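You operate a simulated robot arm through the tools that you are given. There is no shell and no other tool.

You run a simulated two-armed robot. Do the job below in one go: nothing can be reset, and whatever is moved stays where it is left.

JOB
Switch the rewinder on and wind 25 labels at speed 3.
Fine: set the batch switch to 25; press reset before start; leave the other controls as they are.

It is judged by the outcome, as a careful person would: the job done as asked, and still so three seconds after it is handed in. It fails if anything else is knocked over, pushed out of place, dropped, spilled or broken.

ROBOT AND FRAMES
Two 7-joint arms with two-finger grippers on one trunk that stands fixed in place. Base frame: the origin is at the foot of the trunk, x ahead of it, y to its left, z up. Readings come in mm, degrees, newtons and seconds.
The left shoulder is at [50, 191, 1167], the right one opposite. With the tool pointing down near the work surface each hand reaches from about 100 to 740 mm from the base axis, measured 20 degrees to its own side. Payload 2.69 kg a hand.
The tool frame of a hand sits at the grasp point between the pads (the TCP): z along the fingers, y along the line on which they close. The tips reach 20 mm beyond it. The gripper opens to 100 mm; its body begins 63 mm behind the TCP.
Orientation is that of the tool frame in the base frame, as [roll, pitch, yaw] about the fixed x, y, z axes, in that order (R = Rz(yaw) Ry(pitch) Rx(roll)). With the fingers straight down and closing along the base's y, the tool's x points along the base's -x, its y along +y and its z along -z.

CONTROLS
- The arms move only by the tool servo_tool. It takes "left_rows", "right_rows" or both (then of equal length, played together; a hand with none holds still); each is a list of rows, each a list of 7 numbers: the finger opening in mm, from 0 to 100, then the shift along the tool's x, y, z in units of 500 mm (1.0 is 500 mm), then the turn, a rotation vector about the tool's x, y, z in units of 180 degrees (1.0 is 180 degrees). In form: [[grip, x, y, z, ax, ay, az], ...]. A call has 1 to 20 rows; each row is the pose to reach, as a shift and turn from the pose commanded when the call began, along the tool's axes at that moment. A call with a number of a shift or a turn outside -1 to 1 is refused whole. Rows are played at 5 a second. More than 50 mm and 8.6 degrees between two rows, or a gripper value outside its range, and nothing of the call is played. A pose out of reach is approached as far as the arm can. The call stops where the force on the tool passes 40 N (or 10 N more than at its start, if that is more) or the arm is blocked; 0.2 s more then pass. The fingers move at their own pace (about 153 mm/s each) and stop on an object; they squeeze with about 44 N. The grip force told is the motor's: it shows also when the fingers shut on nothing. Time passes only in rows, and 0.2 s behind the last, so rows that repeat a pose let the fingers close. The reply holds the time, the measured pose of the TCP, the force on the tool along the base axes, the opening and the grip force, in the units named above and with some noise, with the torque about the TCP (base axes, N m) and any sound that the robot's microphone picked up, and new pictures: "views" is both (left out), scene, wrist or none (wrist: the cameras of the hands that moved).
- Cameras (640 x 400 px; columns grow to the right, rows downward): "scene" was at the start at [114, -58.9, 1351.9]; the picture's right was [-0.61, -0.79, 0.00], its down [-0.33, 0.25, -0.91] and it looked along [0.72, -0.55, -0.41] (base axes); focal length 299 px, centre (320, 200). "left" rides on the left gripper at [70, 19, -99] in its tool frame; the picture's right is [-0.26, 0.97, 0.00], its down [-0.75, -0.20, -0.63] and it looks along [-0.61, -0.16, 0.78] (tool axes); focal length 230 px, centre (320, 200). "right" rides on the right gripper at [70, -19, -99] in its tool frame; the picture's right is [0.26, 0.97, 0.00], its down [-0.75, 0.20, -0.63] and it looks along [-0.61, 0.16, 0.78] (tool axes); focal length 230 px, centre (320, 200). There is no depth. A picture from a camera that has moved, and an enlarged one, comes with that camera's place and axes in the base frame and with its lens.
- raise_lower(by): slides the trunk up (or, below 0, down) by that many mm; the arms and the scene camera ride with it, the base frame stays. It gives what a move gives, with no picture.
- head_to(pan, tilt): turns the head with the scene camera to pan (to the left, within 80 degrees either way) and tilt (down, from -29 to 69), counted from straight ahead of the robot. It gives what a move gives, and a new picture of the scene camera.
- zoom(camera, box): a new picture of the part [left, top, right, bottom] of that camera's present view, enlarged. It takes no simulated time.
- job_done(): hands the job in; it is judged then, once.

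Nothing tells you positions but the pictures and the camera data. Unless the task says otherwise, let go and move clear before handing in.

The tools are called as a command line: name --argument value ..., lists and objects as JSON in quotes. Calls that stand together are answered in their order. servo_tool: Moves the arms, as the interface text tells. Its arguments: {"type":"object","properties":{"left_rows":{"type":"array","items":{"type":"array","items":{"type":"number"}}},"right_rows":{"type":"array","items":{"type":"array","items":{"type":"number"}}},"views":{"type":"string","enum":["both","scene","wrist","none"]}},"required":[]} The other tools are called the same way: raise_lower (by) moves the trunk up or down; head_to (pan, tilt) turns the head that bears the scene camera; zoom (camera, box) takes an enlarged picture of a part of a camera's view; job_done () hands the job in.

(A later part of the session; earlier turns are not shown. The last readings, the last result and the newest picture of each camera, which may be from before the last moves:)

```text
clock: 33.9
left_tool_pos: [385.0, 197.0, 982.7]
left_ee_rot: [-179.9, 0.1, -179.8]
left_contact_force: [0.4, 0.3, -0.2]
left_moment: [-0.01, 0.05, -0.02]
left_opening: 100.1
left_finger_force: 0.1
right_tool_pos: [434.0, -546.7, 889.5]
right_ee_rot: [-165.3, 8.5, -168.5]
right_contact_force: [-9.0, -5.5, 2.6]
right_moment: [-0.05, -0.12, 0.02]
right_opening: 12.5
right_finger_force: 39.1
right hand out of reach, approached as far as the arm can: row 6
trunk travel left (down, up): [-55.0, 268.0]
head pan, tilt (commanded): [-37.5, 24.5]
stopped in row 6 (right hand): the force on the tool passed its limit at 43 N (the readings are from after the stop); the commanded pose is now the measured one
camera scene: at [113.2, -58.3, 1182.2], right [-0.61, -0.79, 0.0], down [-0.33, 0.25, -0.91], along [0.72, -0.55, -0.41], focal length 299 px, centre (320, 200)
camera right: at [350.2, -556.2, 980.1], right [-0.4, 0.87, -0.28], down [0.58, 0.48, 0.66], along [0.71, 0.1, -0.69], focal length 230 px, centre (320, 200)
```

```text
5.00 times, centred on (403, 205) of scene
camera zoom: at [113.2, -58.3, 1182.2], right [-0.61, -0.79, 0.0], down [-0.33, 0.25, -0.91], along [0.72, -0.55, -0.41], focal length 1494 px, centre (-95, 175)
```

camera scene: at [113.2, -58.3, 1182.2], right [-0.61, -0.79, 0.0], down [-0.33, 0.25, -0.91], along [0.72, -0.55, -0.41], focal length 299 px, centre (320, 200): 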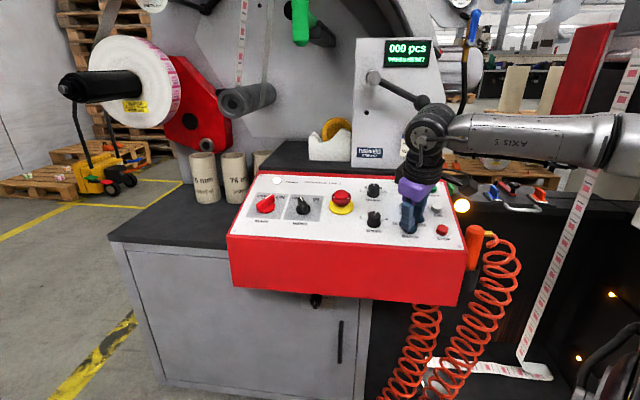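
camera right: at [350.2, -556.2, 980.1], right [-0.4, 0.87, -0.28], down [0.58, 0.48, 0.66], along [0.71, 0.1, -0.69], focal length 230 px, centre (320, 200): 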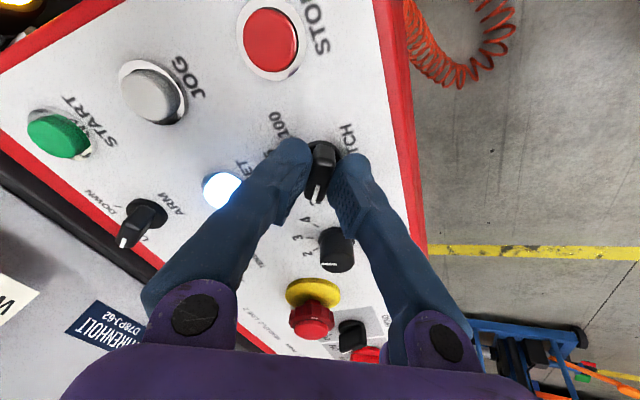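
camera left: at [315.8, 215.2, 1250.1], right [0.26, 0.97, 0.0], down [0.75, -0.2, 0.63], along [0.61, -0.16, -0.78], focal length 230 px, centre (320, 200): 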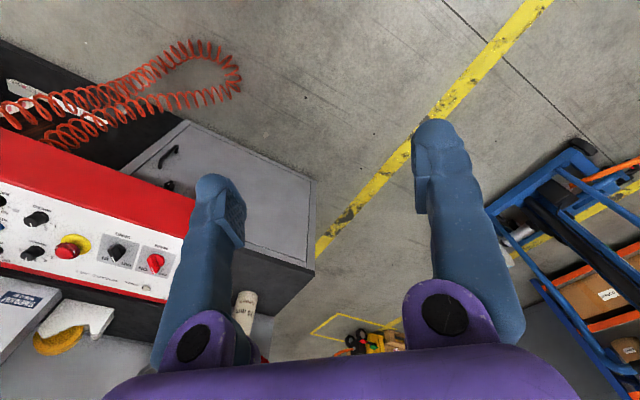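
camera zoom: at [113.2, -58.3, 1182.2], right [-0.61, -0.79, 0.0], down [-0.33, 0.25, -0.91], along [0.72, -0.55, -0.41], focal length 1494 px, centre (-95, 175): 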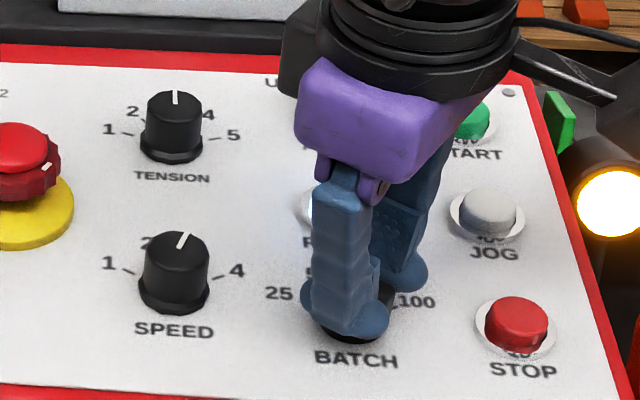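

The wrist hit its range after about 36°, with the bar near 25. I'll release, back off, and see where the knob settled.

servo_tool --right_rows '[[24, 0, 0, 0, 0, 0, 0], [38, 0, 0, 0, 0, 0, 0], [38, 0, 0, -0.04, 0, 0, 0], [38, 0, 0, -0.08, 0, 0, 0], [38, 0, 0, -0.12, 0, 0, 0]]' --views "both"

zoom --camera "right" --box '[260, 70, 380, 150]'

zoom --camera "scene" --box '[339, 165, 467, 245]'

zoom --camera "scene" --box '[389, 205, 437, 241]'

```text
clock: 35.0
left_tool_pos: [384.7, 196.5, 983.4]
left_ee_rot: [180.0, 0.0, -179.9]
left_contact_force: [0.0, 0.4, -0.6]
left_moment: [-0.02, 0.0, -0.01]
left_opening: 99.8
left_finger_force: 0.0
right_tool_pos: [423.1, -531.4, 947.9]
right_ee_rot: [-165.4, 8.6, -168.4]
right_contact_force: [-0.2, -0.2, 0.3]
right_moment: [0.03, -0.01, 0.0]
right_opening: 37.9
right_finger_force: 0.0
trunk travel left (down, up): [-55.0, 268.0]
head pan, tilt (commanded): [-37.5, 24.5]
camera scene: at [114.0, -58.8, 1181.9], right [-0.61, -0.79, 0.0], down [-0.33, 0.25, -0.91], along [0.72, -0.55, -0.41], focal length 299 px, centre (320, 200)
camera right: at [339.3, -542.1, 1037.6], right [-0.4, 0.87, -0.28], down [0.57, 0.48, 0.67], along [0.71, 0.11, -0.69], focal length 230 px, centre (320, 200)
```

scene: 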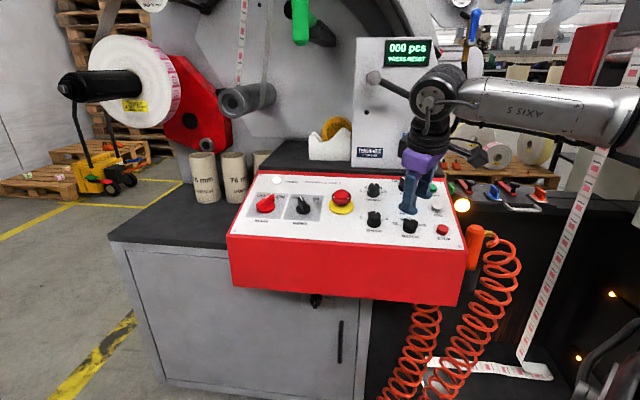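
right: 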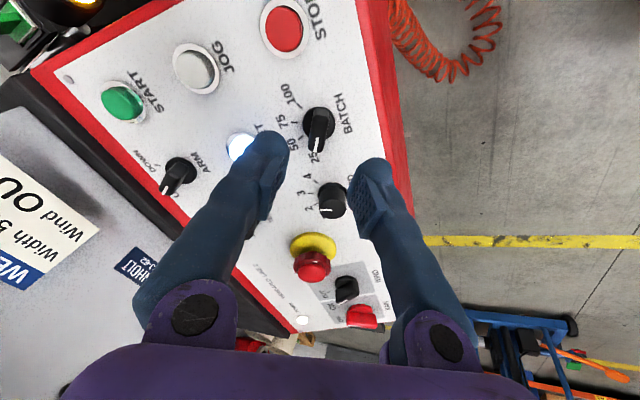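

```text
5.00 times, centred on (320, 110) of right
camera zoom: at [339.3, -542.1, 1037.6], right [-0.4, 0.87, -0.28], down [0.57, 0.48, 0.67], along [0.71, 0.11, -0.69], focal length 1150 px, centre (320, 650)
```

zoom: 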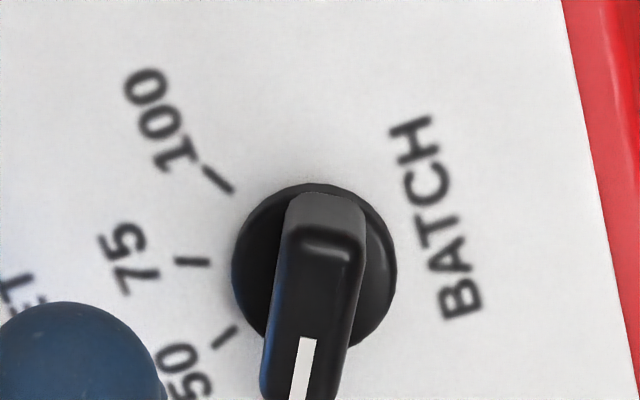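

```text
5.00 times, centred on (403, 205) of scene
camera zoom: at [114.0, -58.8, 1181.9], right [-0.61, -0.79, 0.0], down [-0.33, 0.25, -0.91], along [0.72, -0.55, -0.41], focal length 1494 px, centre (-95, 175)
```

zoom: 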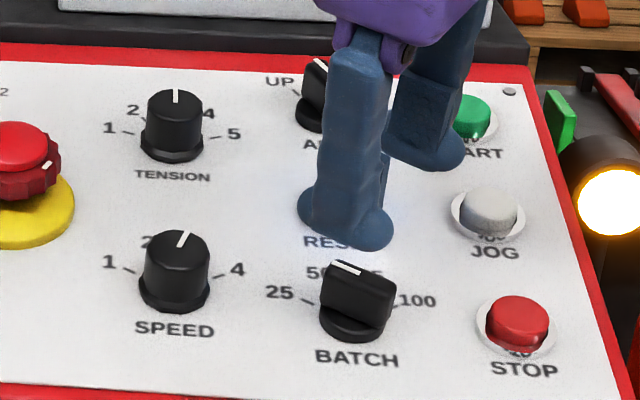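

```text
11.11 times, centred on (413, 223) of scene
camera zoom: at [114.0, -58.8, 1181.9], right [-0.61, -0.79, 0.0], down [-0.33, 0.25, -0.91], along [0.72, -0.55, -0.41], focal length 3321 px, centre (-713, -56)
```

zoom: 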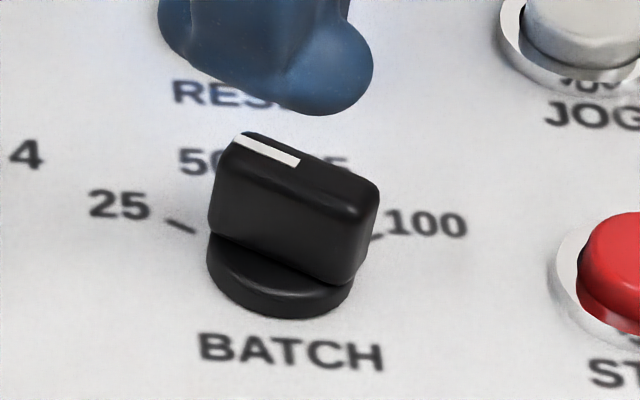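

BATCH has snapped onto 25 (pointer about -60°) and SPEED is on 3. Next I'll close the fingers and hover over RESET at about R 77.6, U 984.5.

servo_tool --right_rows '[[38, -0.0108, -0.0162, 0.0035, -0.0009, 0, 0.0442], [30, -0.0215, -0.0323, 0.0071, -0.0018, 0, 0.0883], [20, -0.0323, -0.0485, 0.0106, -0.0027, 0, 0.1325], [10, -0.0431, -0.0647, 0.0142, -0.0036, -0.001, 0.1767], [0, -0.0539, -0.0809, 0.0177, -0.0045, -0.001, 0.2209], [0, -0.0646, -0.097, 0.0213, -0.0054, -0.001, 0.265], [0, -0.0754, -0.1132, 0.0248, -0.0063, -0.001, 0.3092], [0, -0.0754, -0.1132, 0.0248, -0.0063, -0.001, 0.3092]]' --views "both"

zoom --camera "right" --box '[240, 80, 400, 200]'

zoom --camera "scene" --box '[339, 165, 467, 245]'

```text
clock: 36.9
left_tool_pos: [385.9, 196.1, 982.6]
left_ee_rot: [-180.0, 0.0, -179.8]
left_contact_force: [0.4, -0.1, 0.2]
left_moment: [0.03, 0.0, -0.01]
left_opening: 100.2
left_finger_force: 0.0
right_tool_pos: [472.8, -580.4, 955.8]
right_ee_rot: [179.9, 16.6, 134.8]
right_contact_force: [-0.3, -0.8, -0.5]
right_moment: [-0.01, 0.0, -0.01]
right_opening: 0.0
right_finger_force: 29.3
trunk travel left (down, up): [-55.0, 268.0]
head pan, tilt (commanded): [-37.5, 24.5]
camera scene: at [114.0, -58.9, 1181.9], right [-0.61, -0.79, 0.0], down [-0.33, 0.25, -0.91], along [0.72, -0.55, -0.41], focal length 299 px, centre (320, 200)
camera right: at [391.8, -527.7, 1030.9], right [0.51, 0.86, -0.07], down [0.52, -0.24, 0.82], along [0.68, -0.45, -0.57], focal length 230 px, centre (320, 200)
```

scene: 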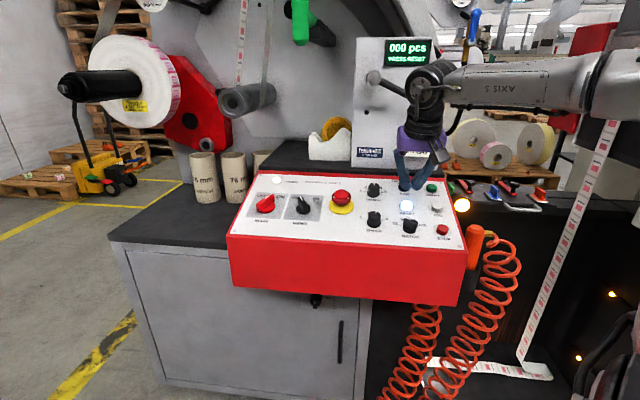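
right: 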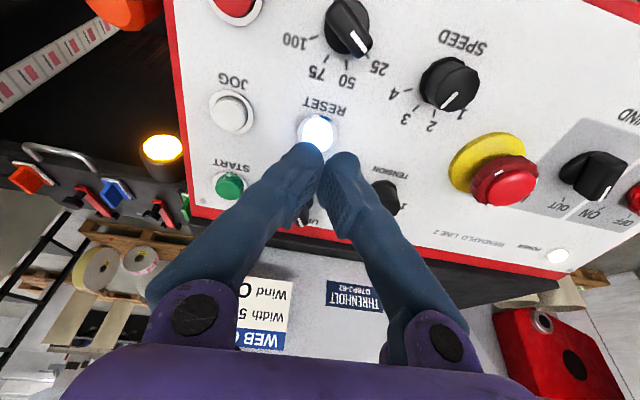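

```text
3.33 times, centred on (320, 140) of right
camera zoom: at [391.8, -527.7, 1030.9], right [0.51, 0.86, -0.07], down [0.52, -0.24, 0.82], along [0.68, -0.45, -0.57], focal length 767 px, centre (320, 400)
```

zoom: 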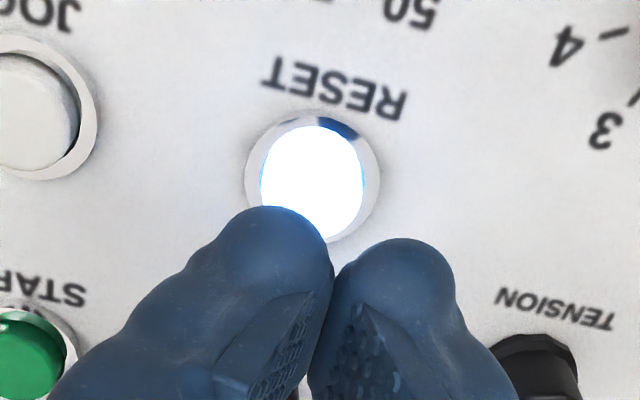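

```text
5.00 times, centred on (403, 205) of scene
camera zoom: at [114.0, -58.9, 1181.9], right [-0.61, -0.79, 0.0], down [-0.33, 0.25, -0.91], along [0.72, -0.55, -0.41], focal length 1494 px, centre (-95, 175)
```

zoom: 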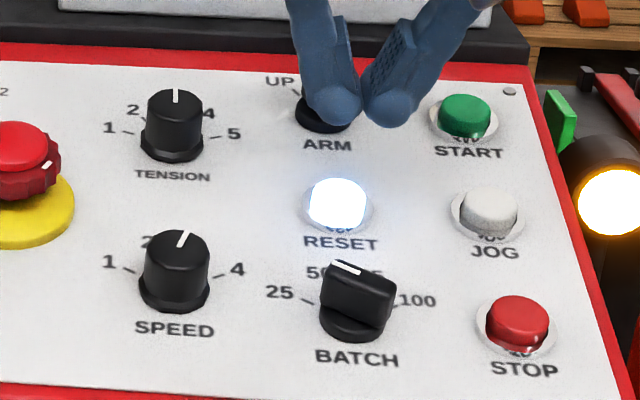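

I'm nearly over RESET, about 2 mm off, and both dials still read correctly. I'll correct and come down to just above the button.

servo_tool --right_rows '[[0, -0.002, -0.004, 0.02, 0, 0, 0], [0, -0.002, -0.004, 0.045, 0, 0, 0], [0, -0.002, -0.004, 0.07, 0, 0, 0], [0, -0.002, -0.004, 0.07, 0, 0, 0]]' --views "both"

zoom --camera "right" --box '[240, 80, 400, 200]'

zoom --camera "scene" --box '[339, 165, 467, 245]'

```text
clock: 37.9
left_tool_pos: [385.5, 196.8, 982.8]
left_ee_rot: [179.9, 0.0, 180.0]
left_contact_force: [-0.5, 0.4, 0.5]
left_moment: [-0.01, -0.01, 0.0]
left_opening: 99.9
left_finger_force: 0.1
right_tool_pos: [478.4, -589.5, 921.1]
right_ee_rot: [180.0, 16.6, 135.0]
right_contact_force: [0.0, -0.8, -0.1]
right_moment: [0.01, 0.02, 0.01]
right_opening: 0.0
right_finger_force: 29.3
trunk travel left (down, up): [-55.0, 268.0]
head pan, tilt (commanded): [-37.5, 24.5]
camera scene: at [114.0, -58.8, 1181.9], right [-0.61, -0.79, 0.0], down [-0.33, 0.25, -0.91], along [0.72, -0.55, -0.41], focal length 299 px, centre (320, 200)
camera right: at [397.4, -537.0, 998.1], right [0.51, 0.86, -0.07], down [0.52, -0.24, 0.82], along [0.68, -0.45, -0.57], focal length 230 px, centre (320, 200)
```

scene: 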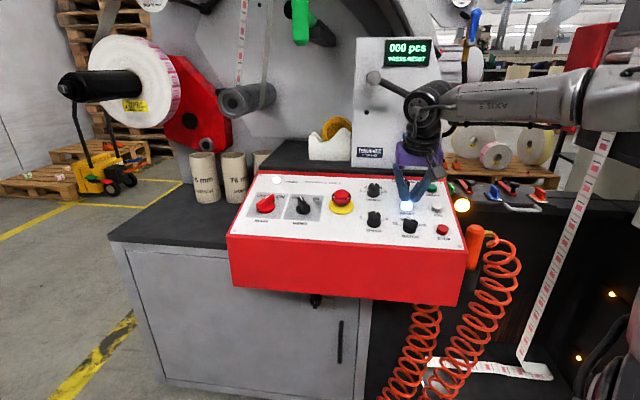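
right: 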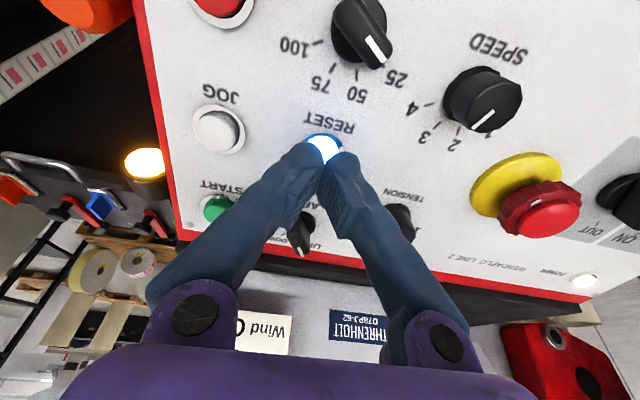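

```text
3.33 times, centred on (320, 140) of right
camera zoom: at [397.4, -537.0, 998.1], right [0.51, 0.86, -0.07], down [0.52, -0.24, 0.82], along [0.68, -0.45, -0.57], focal length 767 px, centre (320, 400)
```

zoom: 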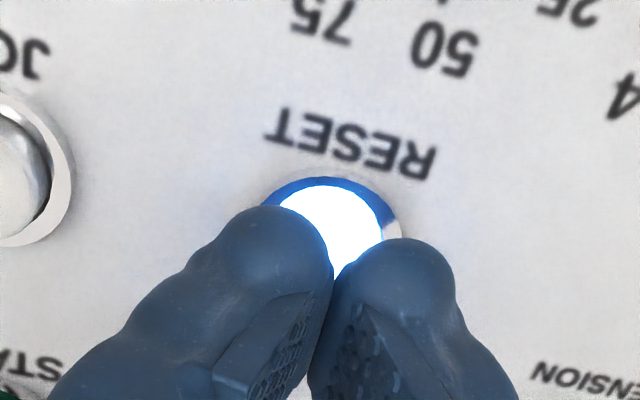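

```text
5.00 times, centred on (403, 205) of scene
camera zoom: at [114.0, -58.8, 1181.9], right [-0.61, -0.79, 0.0], down [-0.33, 0.25, -0.91], along [0.72, -0.55, -0.41], focal length 1494 px, centre (-95, 175)
```

zoom: 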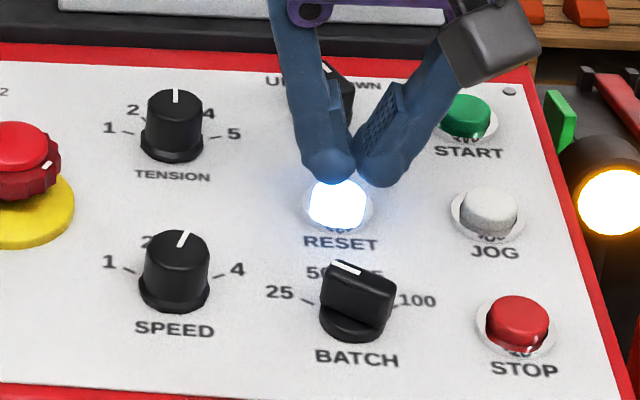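

zoom --camera "scene" --box '[389, 180, 437, 216]'

zoom --camera "right" --box '[280, 110, 360, 170]'

```text
11.11 times, centred on (413, 198) of scene
camera zoom: at [114.0, -58.8, 1181.9], right [-0.61, -0.79, 0.0], down [-0.33, 0.25, -0.91], along [0.72, -0.55, -0.41], focal length 3321 px, centre (-713, 222)
```

zoom: 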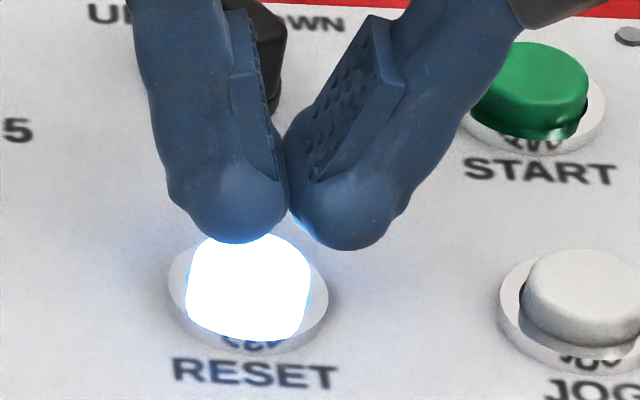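

```text
6.67 times, centred on (320, 140) of right
camera zoom: at [397.4, -537.0, 998.1], right [0.51, 0.86, -0.07], down [0.52, -0.24, 0.82], along [0.68, -0.45, -0.57], focal length 1534 px, centre (320, 600)
```

zoom: 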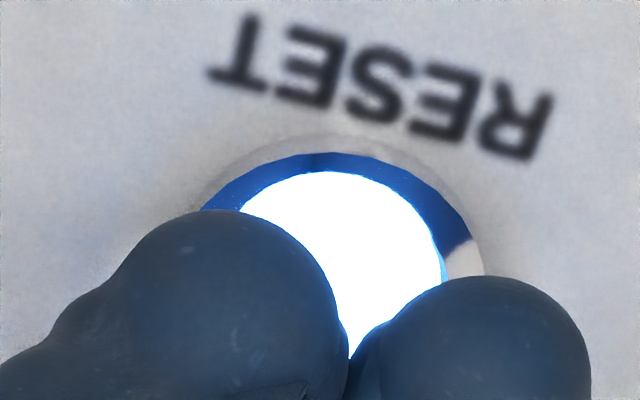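

The closed fingertips sit a few mm toward me relative to RESET. I'll shift 6.5 mm up-panel and press slowly in small steps.

servo_tool --right_rows '[[0, -0.013, 0.002, 0, 0, 0, 0], [0, -0.013, 0.002, 0.01, 0, 0, 0], [0, -0.013, 0.002, 0.015, 0, 0, 0], [0, -0.013, 0.002, 0.02, 0, 0, 0], [0, -0.013, 0.002, 0.024, 0, 0, 0], [0, -0.013, 0.002, 0.028, 0, 0, 0]]' --views "both"

zoom --camera "scene" --box '[389, 180, 437, 216]'

zoom --camera "right" --box '[280, 110, 360, 170]'

```text
clock: 39.2
left_tool_pos: [385.3, 196.0, 981.9]
left_ee_rot: [-179.9, 0.0, -179.8]
left_contact_force: [0.6, -0.3, -0.5]
left_moment: [-0.01, -0.04, 0.01]
left_opening: 99.8
left_finger_force: 0.0
right_tool_pos: [485.1, -597.7, 909.8]
right_ee_rot: [179.9, 16.5, 135.0]
right_contact_force: [0.4, 0.1, -0.4]
right_moment: [0.01, -0.02, 0.01]
right_opening: 0.0
right_finger_force: 29.6
trunk travel left (down, up): [-55.0, 268.0]
head pan, tilt (commanded): [-37.5, 24.5]
camera scene: at [114.0, -58.9, 1181.9], right [-0.61, -0.79, 0.0], down [-0.33, 0.25, -0.91], along [0.72, -0.55, -0.41], focal length 299 px, centre (320, 200)
camera right: at [404.7, -543.4, 985.3], right [0.51, 0.86, -0.07], down [0.52, -0.24, 0.82], along [0.68, -0.45, -0.57], focal length 230 px, centre (320, 200)
```

scene: 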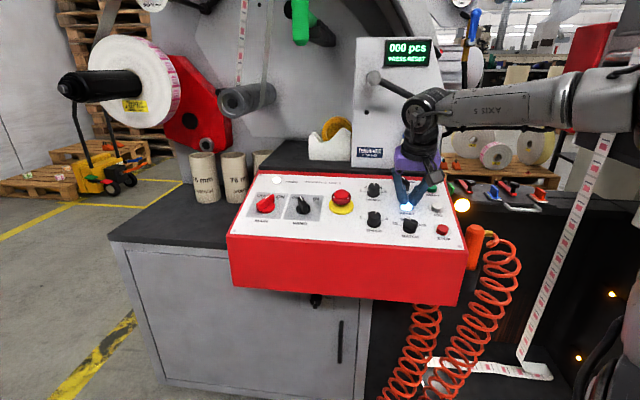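
right: 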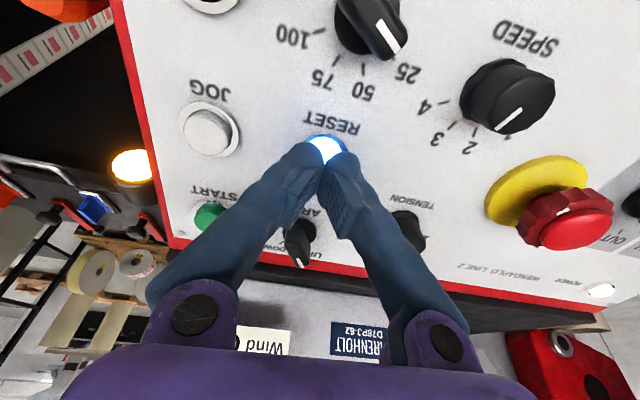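

```text
11.11 times, centred on (413, 198) of scene
camera zoom: at [114.0, -58.9, 1181.9], right [-0.61, -0.79, 0.0], down [-0.33, 0.25, -0.91], along [0.72, -0.55, -0.41], focal length 3321 px, centre (-713, 222)
```

zoom: 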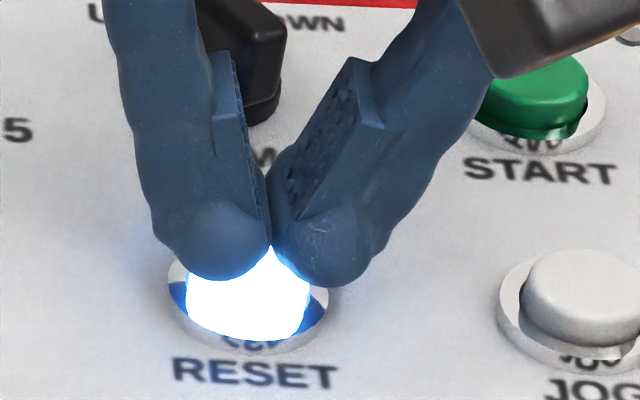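

```text
6.67 times, centred on (320, 140) of right
camera zoom: at [404.7, -543.4, 985.3], right [0.51, 0.86, -0.07], down [0.52, -0.24, 0.82], along [0.68, -0.45, -0.57], focal length 1534 px, centre (320, 600)
```

zoom: 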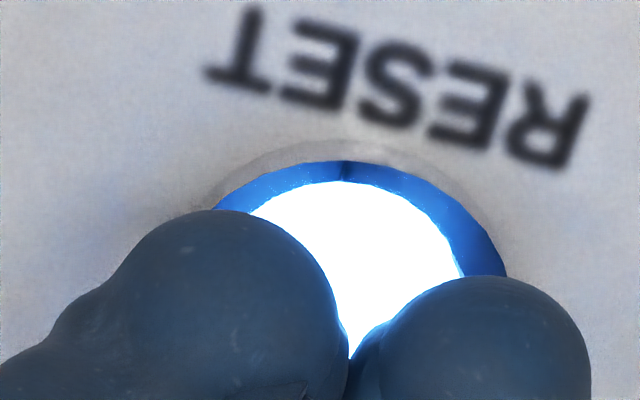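

No contact yet, but the fingertips are right over the lit button. I'll keep pressing in 2 mm steps until the force rises.

servo_tool --right_rows '[[0, 0, 0.003, 0.003, 0, 0, 0], [0, 0, 0.003, 0.006, 0, 0, 0], [0, 0, 0.003, 0.009, 0, 0, 0], [0, 0, 0.003, 0.012, 0, 0, 0], [0, 0, 0.003, 0.015, 0, 0, 0]]' --views "both"

zoom --camera "scene" --box '[350, 30, 446, 90]'

zoom --camera "scene" --box '[389, 180, 437, 216]'

```text
clock: 40.5
left_tool_pos: [384.3, 195.8, 981.4]
left_ee_rot: [179.9, 0.0, -180.0]
left_contact_force: [-0.1, -0.2, 0.9]
left_moment: [0.0, -0.02, 0.02]
left_opening: 100.2
left_finger_force: 0.1
right_tool_pos: [487.8, -597.8, 903.0]
right_ee_rot: [179.9, 16.6, 135.0]
right_contact_force: [-0.2, 1.0, 0.5]
right_moment: [-0.03, 0.0, 0.0]
right_opening: 0.0
right_finger_force: 29.6
trunk travel left (down, up): [-55.0, 268.0]
head pan, tilt (commanded): [-37.5, 24.5]
camera scene: at [114.0, -58.7, 1181.9], right [-0.61, -0.79, 0.0], down [-0.33, 0.25, -0.91], along [0.72, -0.55, -0.41], focal length 299 px, centre (320, 200)
camera right: at [407.6, -544.1, 979.1], right [0.51, 0.86, -0.07], down [0.52, -0.24, 0.82], along [0.68, -0.45, -0.57], focal length 230 px, centre (320, 200)
```

scene: 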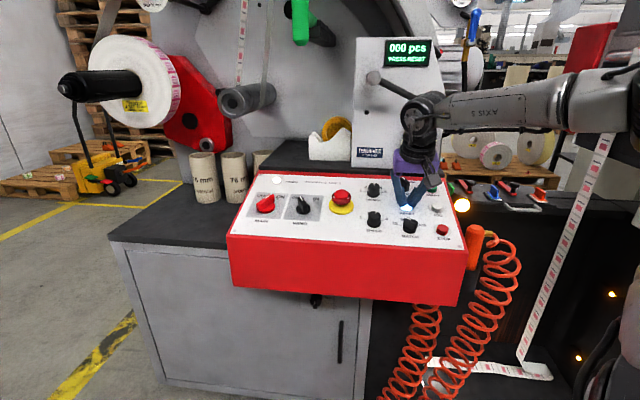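
right: 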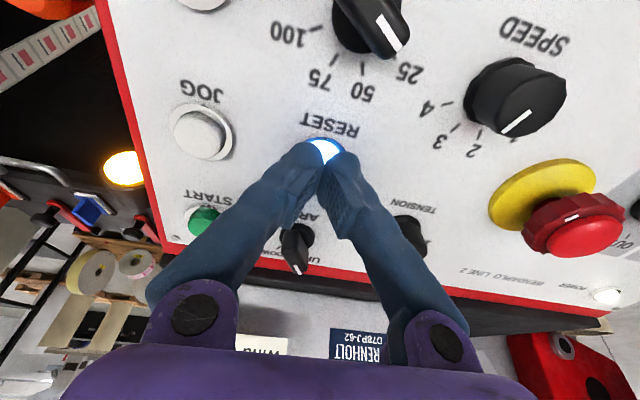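

```text
6.67 times, centred on (398, 60) of scene
camera zoom: at [114.0, -58.7, 1181.9], right [-0.61, -0.79, 0.0], down [-0.33, 0.25, -0.91], along [0.72, -0.55, -0.41], focal length 1993 px, centre (-200, 1133)
```

zoom: 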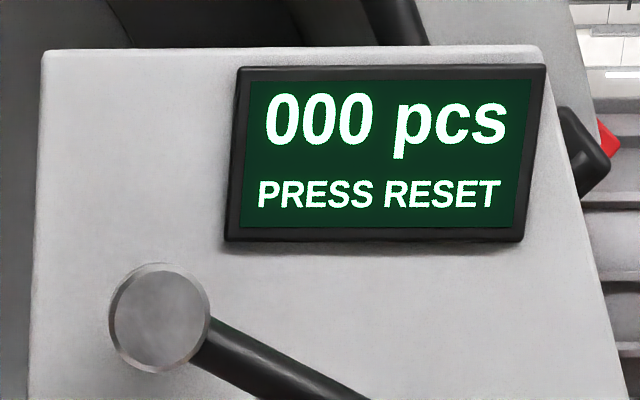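

```text
11.11 times, centred on (413, 198) of scene
camera zoom: at [114.0, -58.7, 1181.9], right [-0.61, -0.79, 0.0], down [-0.33, 0.25, -0.91], along [0.72, -0.55, -0.41], focal length 3321 px, centre (-713, 222)
```

zoom: 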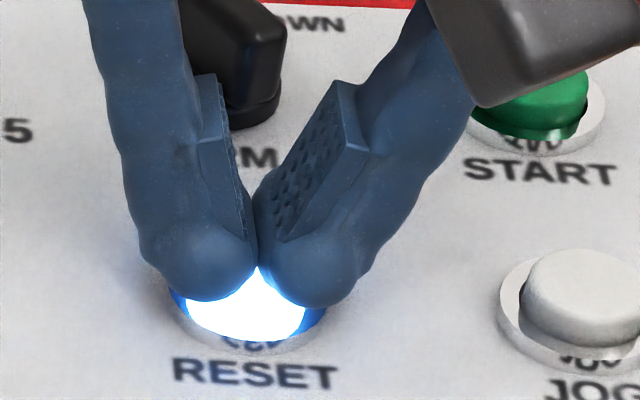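

Still no contact: with the fingers closed in a V, the tips reach less far than when open. I'll keep going down in 2 mm steps.

servo_tool --right_rows '[[0, 0, 0, 0.004, 0, 0, 0], [0, 0, 0, 0.008, 0, 0, 0], [0, 0, 0, 0.012, 0, 0, 0], [0, 0, 0, 0.016, 0, 0, 0], [0, 0, 0, 0.02, 0, 0, 0]]' --views "both"

zoom --camera "scene" --box '[350, 30, 446, 90]'

zoom --camera "scene" --box '[389, 180, 437, 216]'

```text
clock: 41.6
left_tool_pos: [382.5, 197.9, 983.8]
left_ee_rot: [-179.8, 0.2, -179.8]
left_contact_force: [-0.4, -1.0, 0.4]
left_moment: [0.02, 0.0, 0.0]
left_opening: 100.0
left_finger_force: 0.0
right_tool_pos: [489.2, -597.0, 897.8]
right_ee_rot: [179.9, 16.9, 135.1]
right_contact_force: [-12.9, 1.9, 19.1]
right_moment: [0.05, 0.27, 0.0]
right_opening: 6.3
right_finger_force: 29.6
trunk travel left (down, up): [-55.0, 268.0]
head pan, tilt (commanded): [-37.5, 24.5]
heard: click
camera scene: at [111.5, -57.0, 1182.6], right [-0.61, -0.79, 0.0], down [-0.33, 0.25, -0.91], along [0.72, -0.55, -0.41], focal length 299 px, centre (320, 200)
camera right: at [408.3, -544.8, 973.6], right [0.51, 0.86, -0.07], down [0.52, -0.24, 0.82], along [0.69, -0.45, -0.57], focal length 230 px, centre (320, 200)
```

scene: 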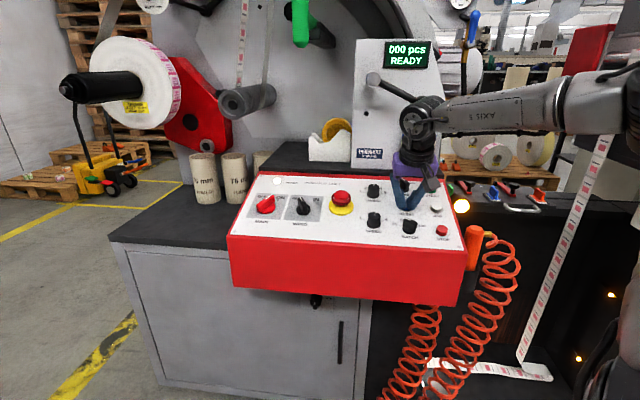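
right: 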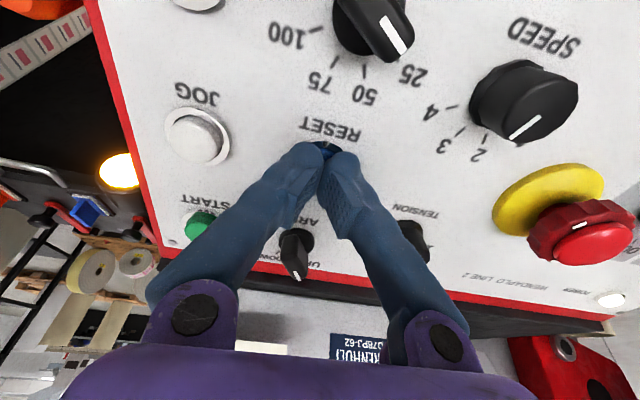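

```text
6.67 times, centred on (398, 60) of scene
camera zoom: at [111.5, -57.0, 1182.6], right [-0.61, -0.79, 0.0], down [-0.33, 0.25, -0.91], along [0.72, -0.55, -0.41], focal length 1993 px, centre (-200, 1133)
```

zoom: 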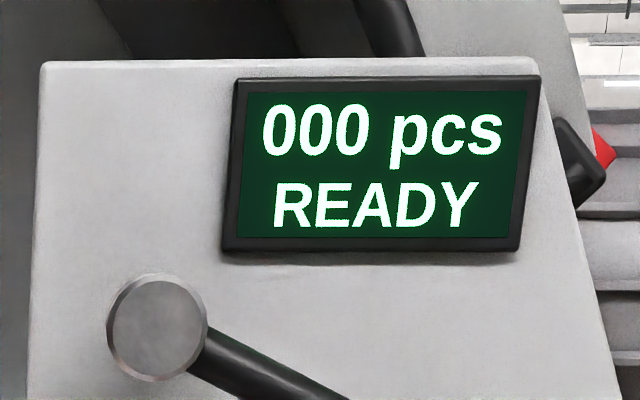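

```text
11.11 times, centred on (413, 198) of scene
camera zoom: at [111.5, -57.0, 1182.6], right [-0.61, -0.79, 0.0], down [-0.33, 0.25, -0.91], along [0.72, -0.55, -0.41], focal length 3321 px, centre (-713, 222)
```

zoom: 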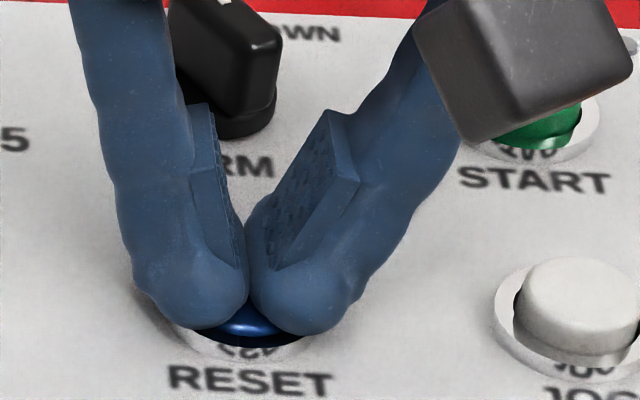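

RESET clicked and the display now says READY. I'll back off and look over the whole panel before going to START.

servo_tool --right_rows '[[0, 0, 0, -0.03, 0, 0, 0], [0, 0, 0, -0.07, 0, 0, 0], [0, 0, 0, -0.11, 0, 0, 0], [0, 0, 0, -0.13, 0, 0, 0]]' --views "both"

zoom --camera "scene" --box '[339, 165, 467, 245]'

zoom --camera "scene" --box '[340, 30, 468, 110]'

```text
clock: 42.6
left_tool_pos: [384.7, 196.1, 983.4]
left_ee_rot: [180.0, 0.0, -179.8]
left_contact_force: [-0.3, -0.2, -0.1]
left_moment: [-0.04, 0.0, -0.01]
left_opening: 100.0
left_finger_force: 0.1
right_tool_pos: [477.1, -585.0, 955.6]
right_ee_rot: [180.0, 16.6, 135.1]
right_contact_force: [0.1, 0.0, 0.1]
right_moment: [0.03, 0.03, -0.01]
right_opening: 0.0
right_finger_force: 29.2
trunk travel left (down, up): [-55.0, 268.0]
head pan, tilt (commanded): [-37.5, 24.5]
camera scene: at [114.0, -58.8, 1181.8], right [-0.61, -0.79, 0.0], down [-0.33, 0.25, -0.91], along [0.72, -0.55, -0.41], focal length 299 px, centre (320, 200)
camera right: at [396.8, -533.5, 1032.4], right [0.51, 0.86, -0.07], down [0.52, -0.24, 0.82], along [0.68, -0.45, -0.57], focal length 230 px, centre (320, 200)
```

scene: 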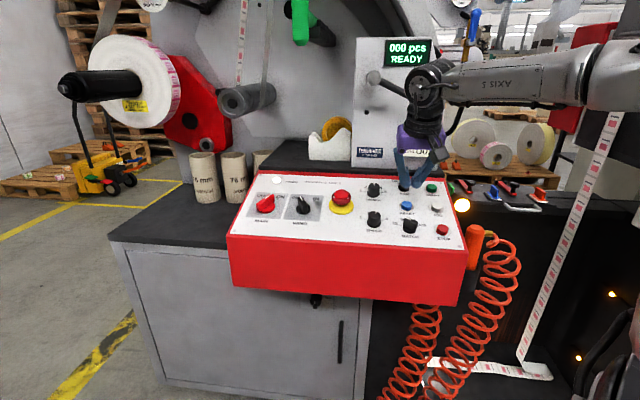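
right: 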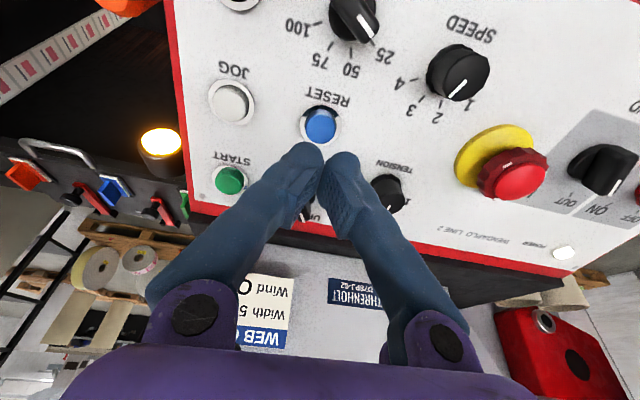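

```text
5.00 times, centred on (403, 205) of scene
camera zoom: at [114.0, -58.8, 1181.8], right [-0.61, -0.79, 0.0], down [-0.33, 0.25, -0.91], along [0.72, -0.55, -0.41], focal length 1494 px, centre (-95, 175)
```

zoom: 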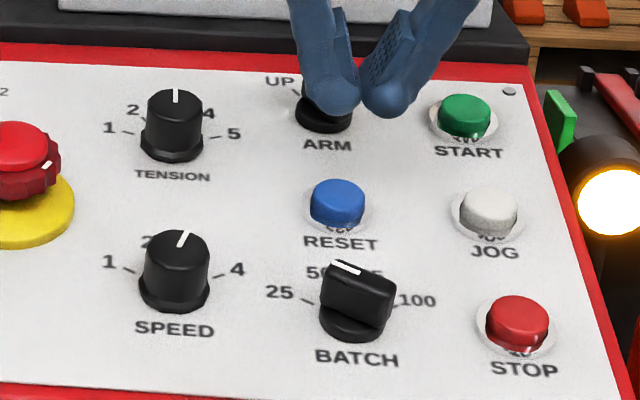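

```text
5.00 times, centred on (404, 70) of scene
camera zoom: at [114.0, -58.8, 1181.8], right [-0.61, -0.79, 0.0], down [-0.33, 0.25, -0.91], along [0.72, -0.55, -0.41], focal length 1494 px, centre (-100, 850)
```

zoom: 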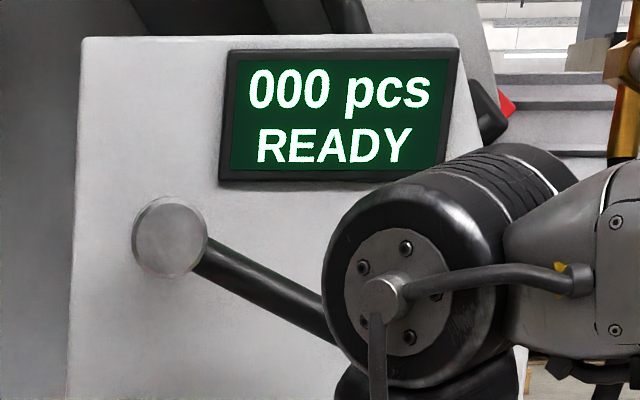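

The display shows READY with SPEED at 3 and BATCH at 25. I'll move over START (about R 145, U 1056), keeping clear of the box and lever behind it.

servo_tool --right_rows '[[0, -0.0358, -0.0341, 0, 0, 0, 0], [0, -0.0715, -0.0682, 0, 0, 0, 0], [0, -0.1073, -0.1023, 0, 0, 0, 0], [0, -0.143, -0.1364, 0, 0, 0, 0], [0, -0.143, -0.1364, 0.02, 0, 0, 0], [0, -0.143, -0.1364, 0.044, 0, 0, 0]]' --views "both"

zoom --camera "scene" --box '[389, 160, 469, 220]'

zoom --camera "right" --box '[260, 90, 380, 180]'

```text
clock: 44.0
left_tool_pos: [384.6, 196.6, 983.4]
left_ee_rot: [180.0, -0.1, -179.8]
left_contact_force: [-0.3, 0.3, -0.3]
left_moment: [-0.02, 0.02, -0.01]
left_opening: 99.7
left_finger_force: 0.1
right_tool_pos: [482.3, -688.7, 951.7]
right_ee_rot: [179.9, 16.4, 135.0]
right_contact_force: [0.0, -0.6, 0.4]
right_moment: [0.0, 0.02, 0.01]
right_opening: 0.0
right_finger_force: 29.4
trunk travel left (down, up): [-55.0, 268.0]
head pan, tilt (commanded): [-37.5, 24.5]
camera scene: at [114.1, -59.0, 1181.8], right [-0.61, -0.79, 0.0], down [-0.33, 0.25, -0.91], along [0.72, -0.55, -0.41], focal length 299 px, centre (320, 200)
camera right: at [401.7, -634.7, 1029.2], right [0.51, 0.86, -0.07], down [0.52, -0.24, 0.82], along [0.68, -0.45, -0.57], focal length 230 px, centre (320, 200)
```

scene: 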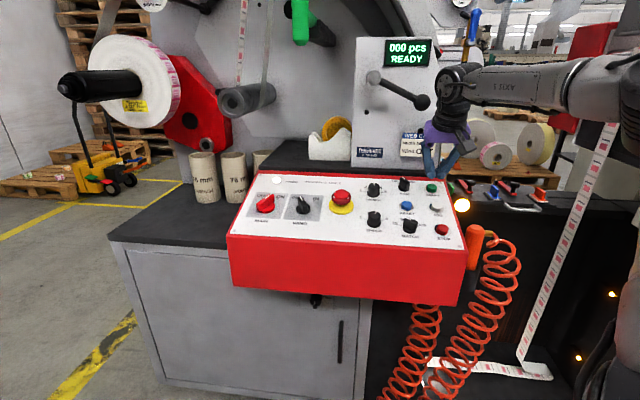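
right: 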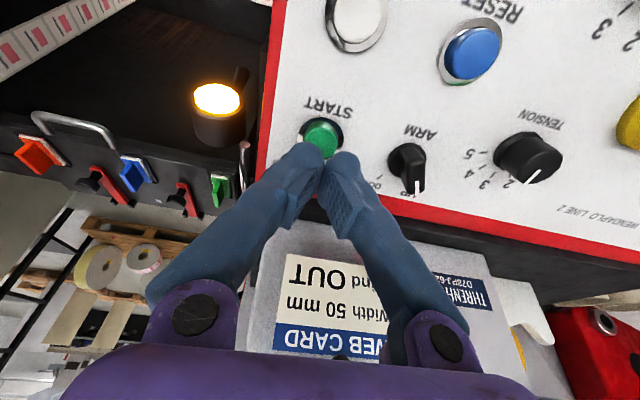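

```text
6.67 times, centred on (429, 190) of scene
camera zoom: at [114.1, -59.0, 1181.8], right [-0.61, -0.79, 0.0], down [-0.33, 0.25, -0.91], along [0.72, -0.55, -0.41], focal length 1993 px, centre (-407, 267)
```

zoom: 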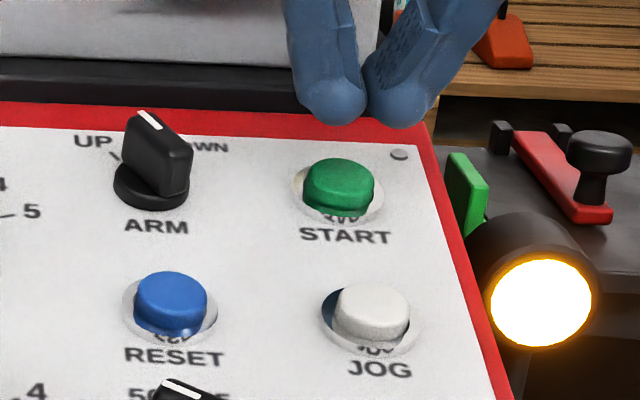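

```text
4.44 times, centred on (320, 135) of right
camera zoom: at [401.7, -634.7, 1029.2], right [0.51, 0.86, -0.07], down [0.52, -0.24, 0.82], along [0.68, -0.45, -0.57], focal length 1022 px, centre (320, 489)
```

zoom: 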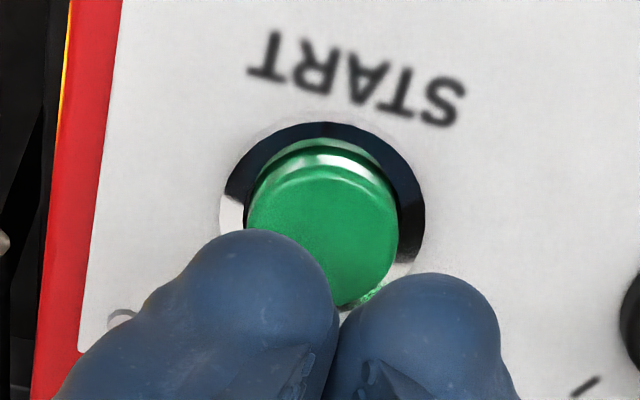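

The fingertips line up with START in both views. I'll come down and press it in small steps.

servo_tool --right_rows '[[0, 0, 0, 0.026, 0, 0, 0], [0, 0, 0, 0.05, 0, 0, 0], [0, 0, 0, 0.056, 0, 0, 0], [0, 0, 0, 0.06, 0, 0, 0], [0, 0, 0, 0.064, 0, 0, 0], [0, 0, 0, 0.068, 0, 0, 0], [0, 0, 0, 0.072, 0, 0, 0], [0, 0, 0, 0.076, 0, 0, 0], [0, 0, 0, 0.08, 0, 0, 0]]' --views "both"

zoom --camera "scene" --box '[389, 160, 469, 220]'

zoom --camera "scene" --box '[340, 30, 468, 110]'

```text
clock: 46.0
left_tool_pos: [385.1, 196.1, 983.1]
left_ee_rot: [-180.0, 0.0, -179.9]
left_contact_force: [-0.9, 0.0, 0.1]
left_moment: [-0.02, -0.02, 0.0]
left_opening: 100.0
left_finger_force: 0.1
right_tool_pos: [488.9, -695.5, 917.5]
right_ee_rot: [179.9, 16.6, 135.0]
right_contact_force: [-1.4, -0.7, 8.2]
right_moment: [-0.01, 0.03, 0.1]
right_opening: 6.0
right_finger_force: 28.9
trunk travel left (down, up): [-55.0, 268.0]
head pan, tilt (commanded): [-37.5, 24.5]
heard: click
camera scene: at [113.3, -58.2, 1182.1], right [-0.61, -0.79, 0.0], down [-0.33, 0.25, -0.91], along [0.72, -0.55, -0.41], focal length 299 px, centre (320, 200)
camera right: at [409.0, -641.4, 993.6], right [0.51, 0.86, -0.07], down [0.52, -0.24, 0.82], along [0.69, -0.45, -0.57], focal length 230 px, centre (320, 200)
```

scene: 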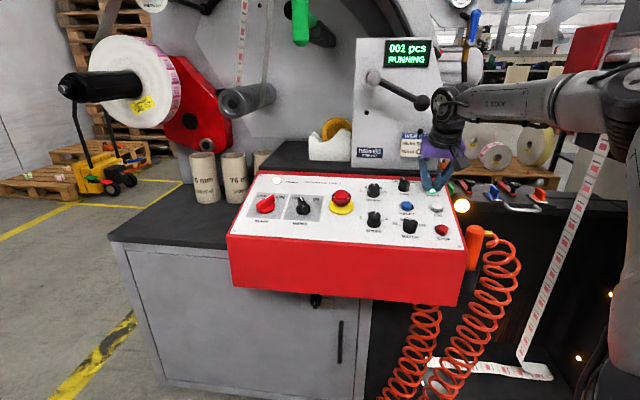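
right: 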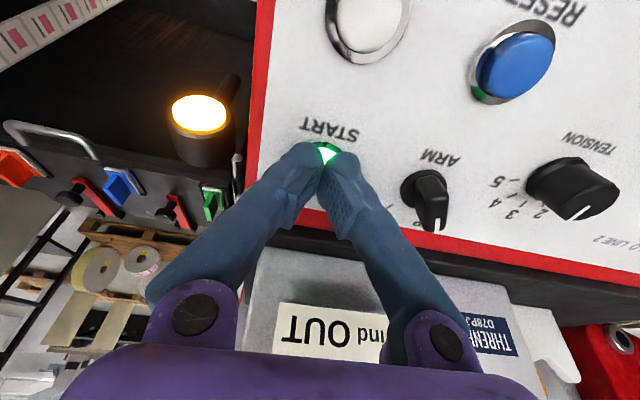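

```text
6.67 times, centred on (429, 190) of scene
camera zoom: at [113.3, -58.2, 1182.1], right [-0.61, -0.79, 0.0], down [-0.33, 0.25, -0.91], along [0.72, -0.55, -0.41], focal length 1993 px, centre (-407, 267)
```

zoom: 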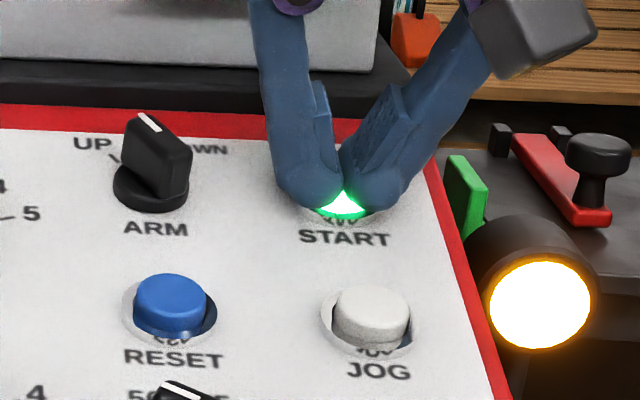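

```text
5.00 times, centred on (404, 70) of scene
camera zoom: at [113.3, -58.2, 1182.1], right [-0.61, -0.79, 0.0], down [-0.33, 0.25, -0.91], along [0.72, -0.55, -0.41], focal length 1494 px, centre (-100, 850)
```

zoom: 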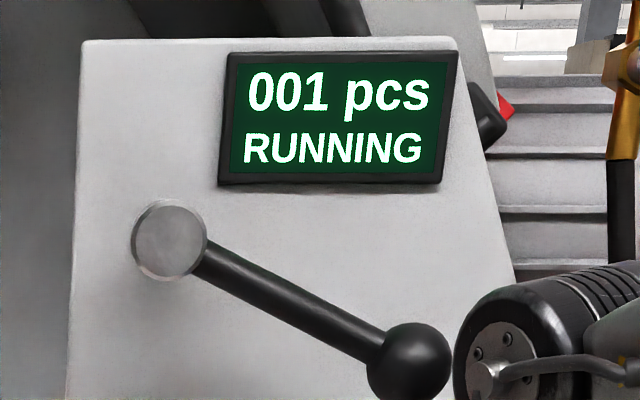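

The machine is RUNNING at 001 pcs and START is lit. I'll back straight off the button, then pull the hand well clear of the panel.

servo_tool --right_rows '[[0, 0, 0, -0.04, 0, 0, 0], [0, 0, 0, -0.09, 0, 0, 0], [0, 0, 0, -0.14, 0, 0, 0], [0, 0.05, 0.03, -0.2, 0, 0, 0], [0, 0.13, 0.06, -0.24, 0, 0, 0], [0, 0.21, 0.08, -0.28, 0, 0, 0], [0, 0.28, 0.1, -0.32, 0, 0, 0]]' --views "scene"

zoom --camera "scene" --box '[340, 30, 468, 110]'

zoom --camera "scene" --box '[230, 160, 470, 310]'

```text
clock: 47.6
left_tool_pos: [385.4, 196.3, 981.9]
left_ee_rot: [180.0, 0.0, -179.9]
left_contact_force: [0.3, 0.4, -0.5]
left_moment: [-0.01, 0.0, 0.02]
left_opening: 99.9
left_finger_force: 0.1
right_tool_pos: [396.5, -531.6, 1030.2]
right_ee_rot: [179.9, 16.7, 135.0]
right_contact_force: [0.2, -0.2, -0.2]
right_moment: [-0.04, 0.04, 0.0]
right_opening: 0.2
right_finger_force: 29.2
trunk travel left (down, up): [-55.0, 268.0]
head pan, tilt (commanded): [-37.5, 24.5]
camera scene: at [113.8, -58.6, 1181.9], right [-0.61, -0.79, 0.0], down [-0.33, 0.25, -0.91], along [0.72, -0.55, -0.41], focal length 299 px, centre (320, 200)
```

scene: 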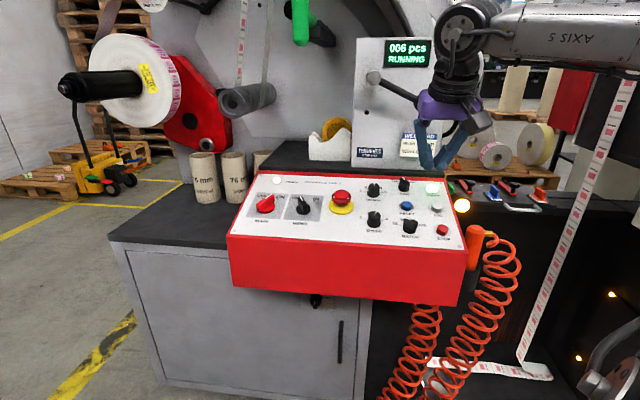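

```text
5.00 times, centred on (404, 70) of scene
camera zoom: at [113.8, -58.6, 1181.9], right [-0.61, -0.79, 0.0], down [-0.33, 0.25, -0.91], along [0.72, -0.55, -0.41], focal length 1494 px, centre (-100, 850)
```

zoom: 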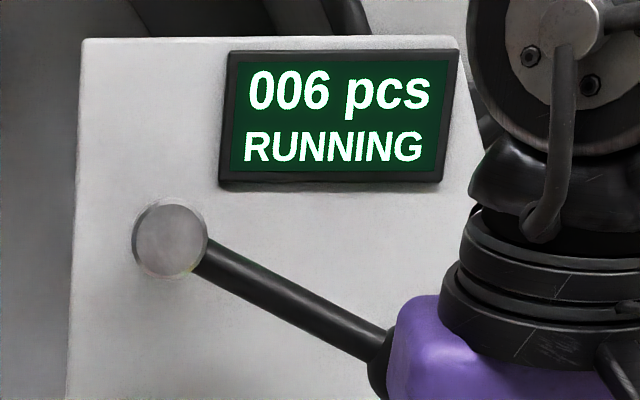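

```text
2.67 times, centred on (350, 235) of scene
camera zoom: at [113.8, -58.6, 1181.9], right [-0.61, -0.79, 0.0], down [-0.33, 0.25, -0.91], along [0.72, -0.55, -0.41], focal length 797 px, centre (240, 107)
```

zoom: 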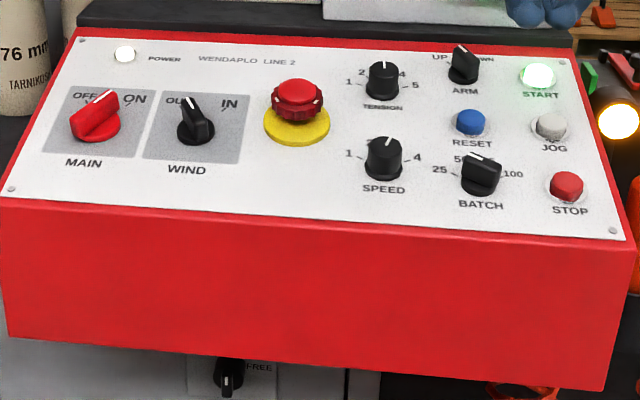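

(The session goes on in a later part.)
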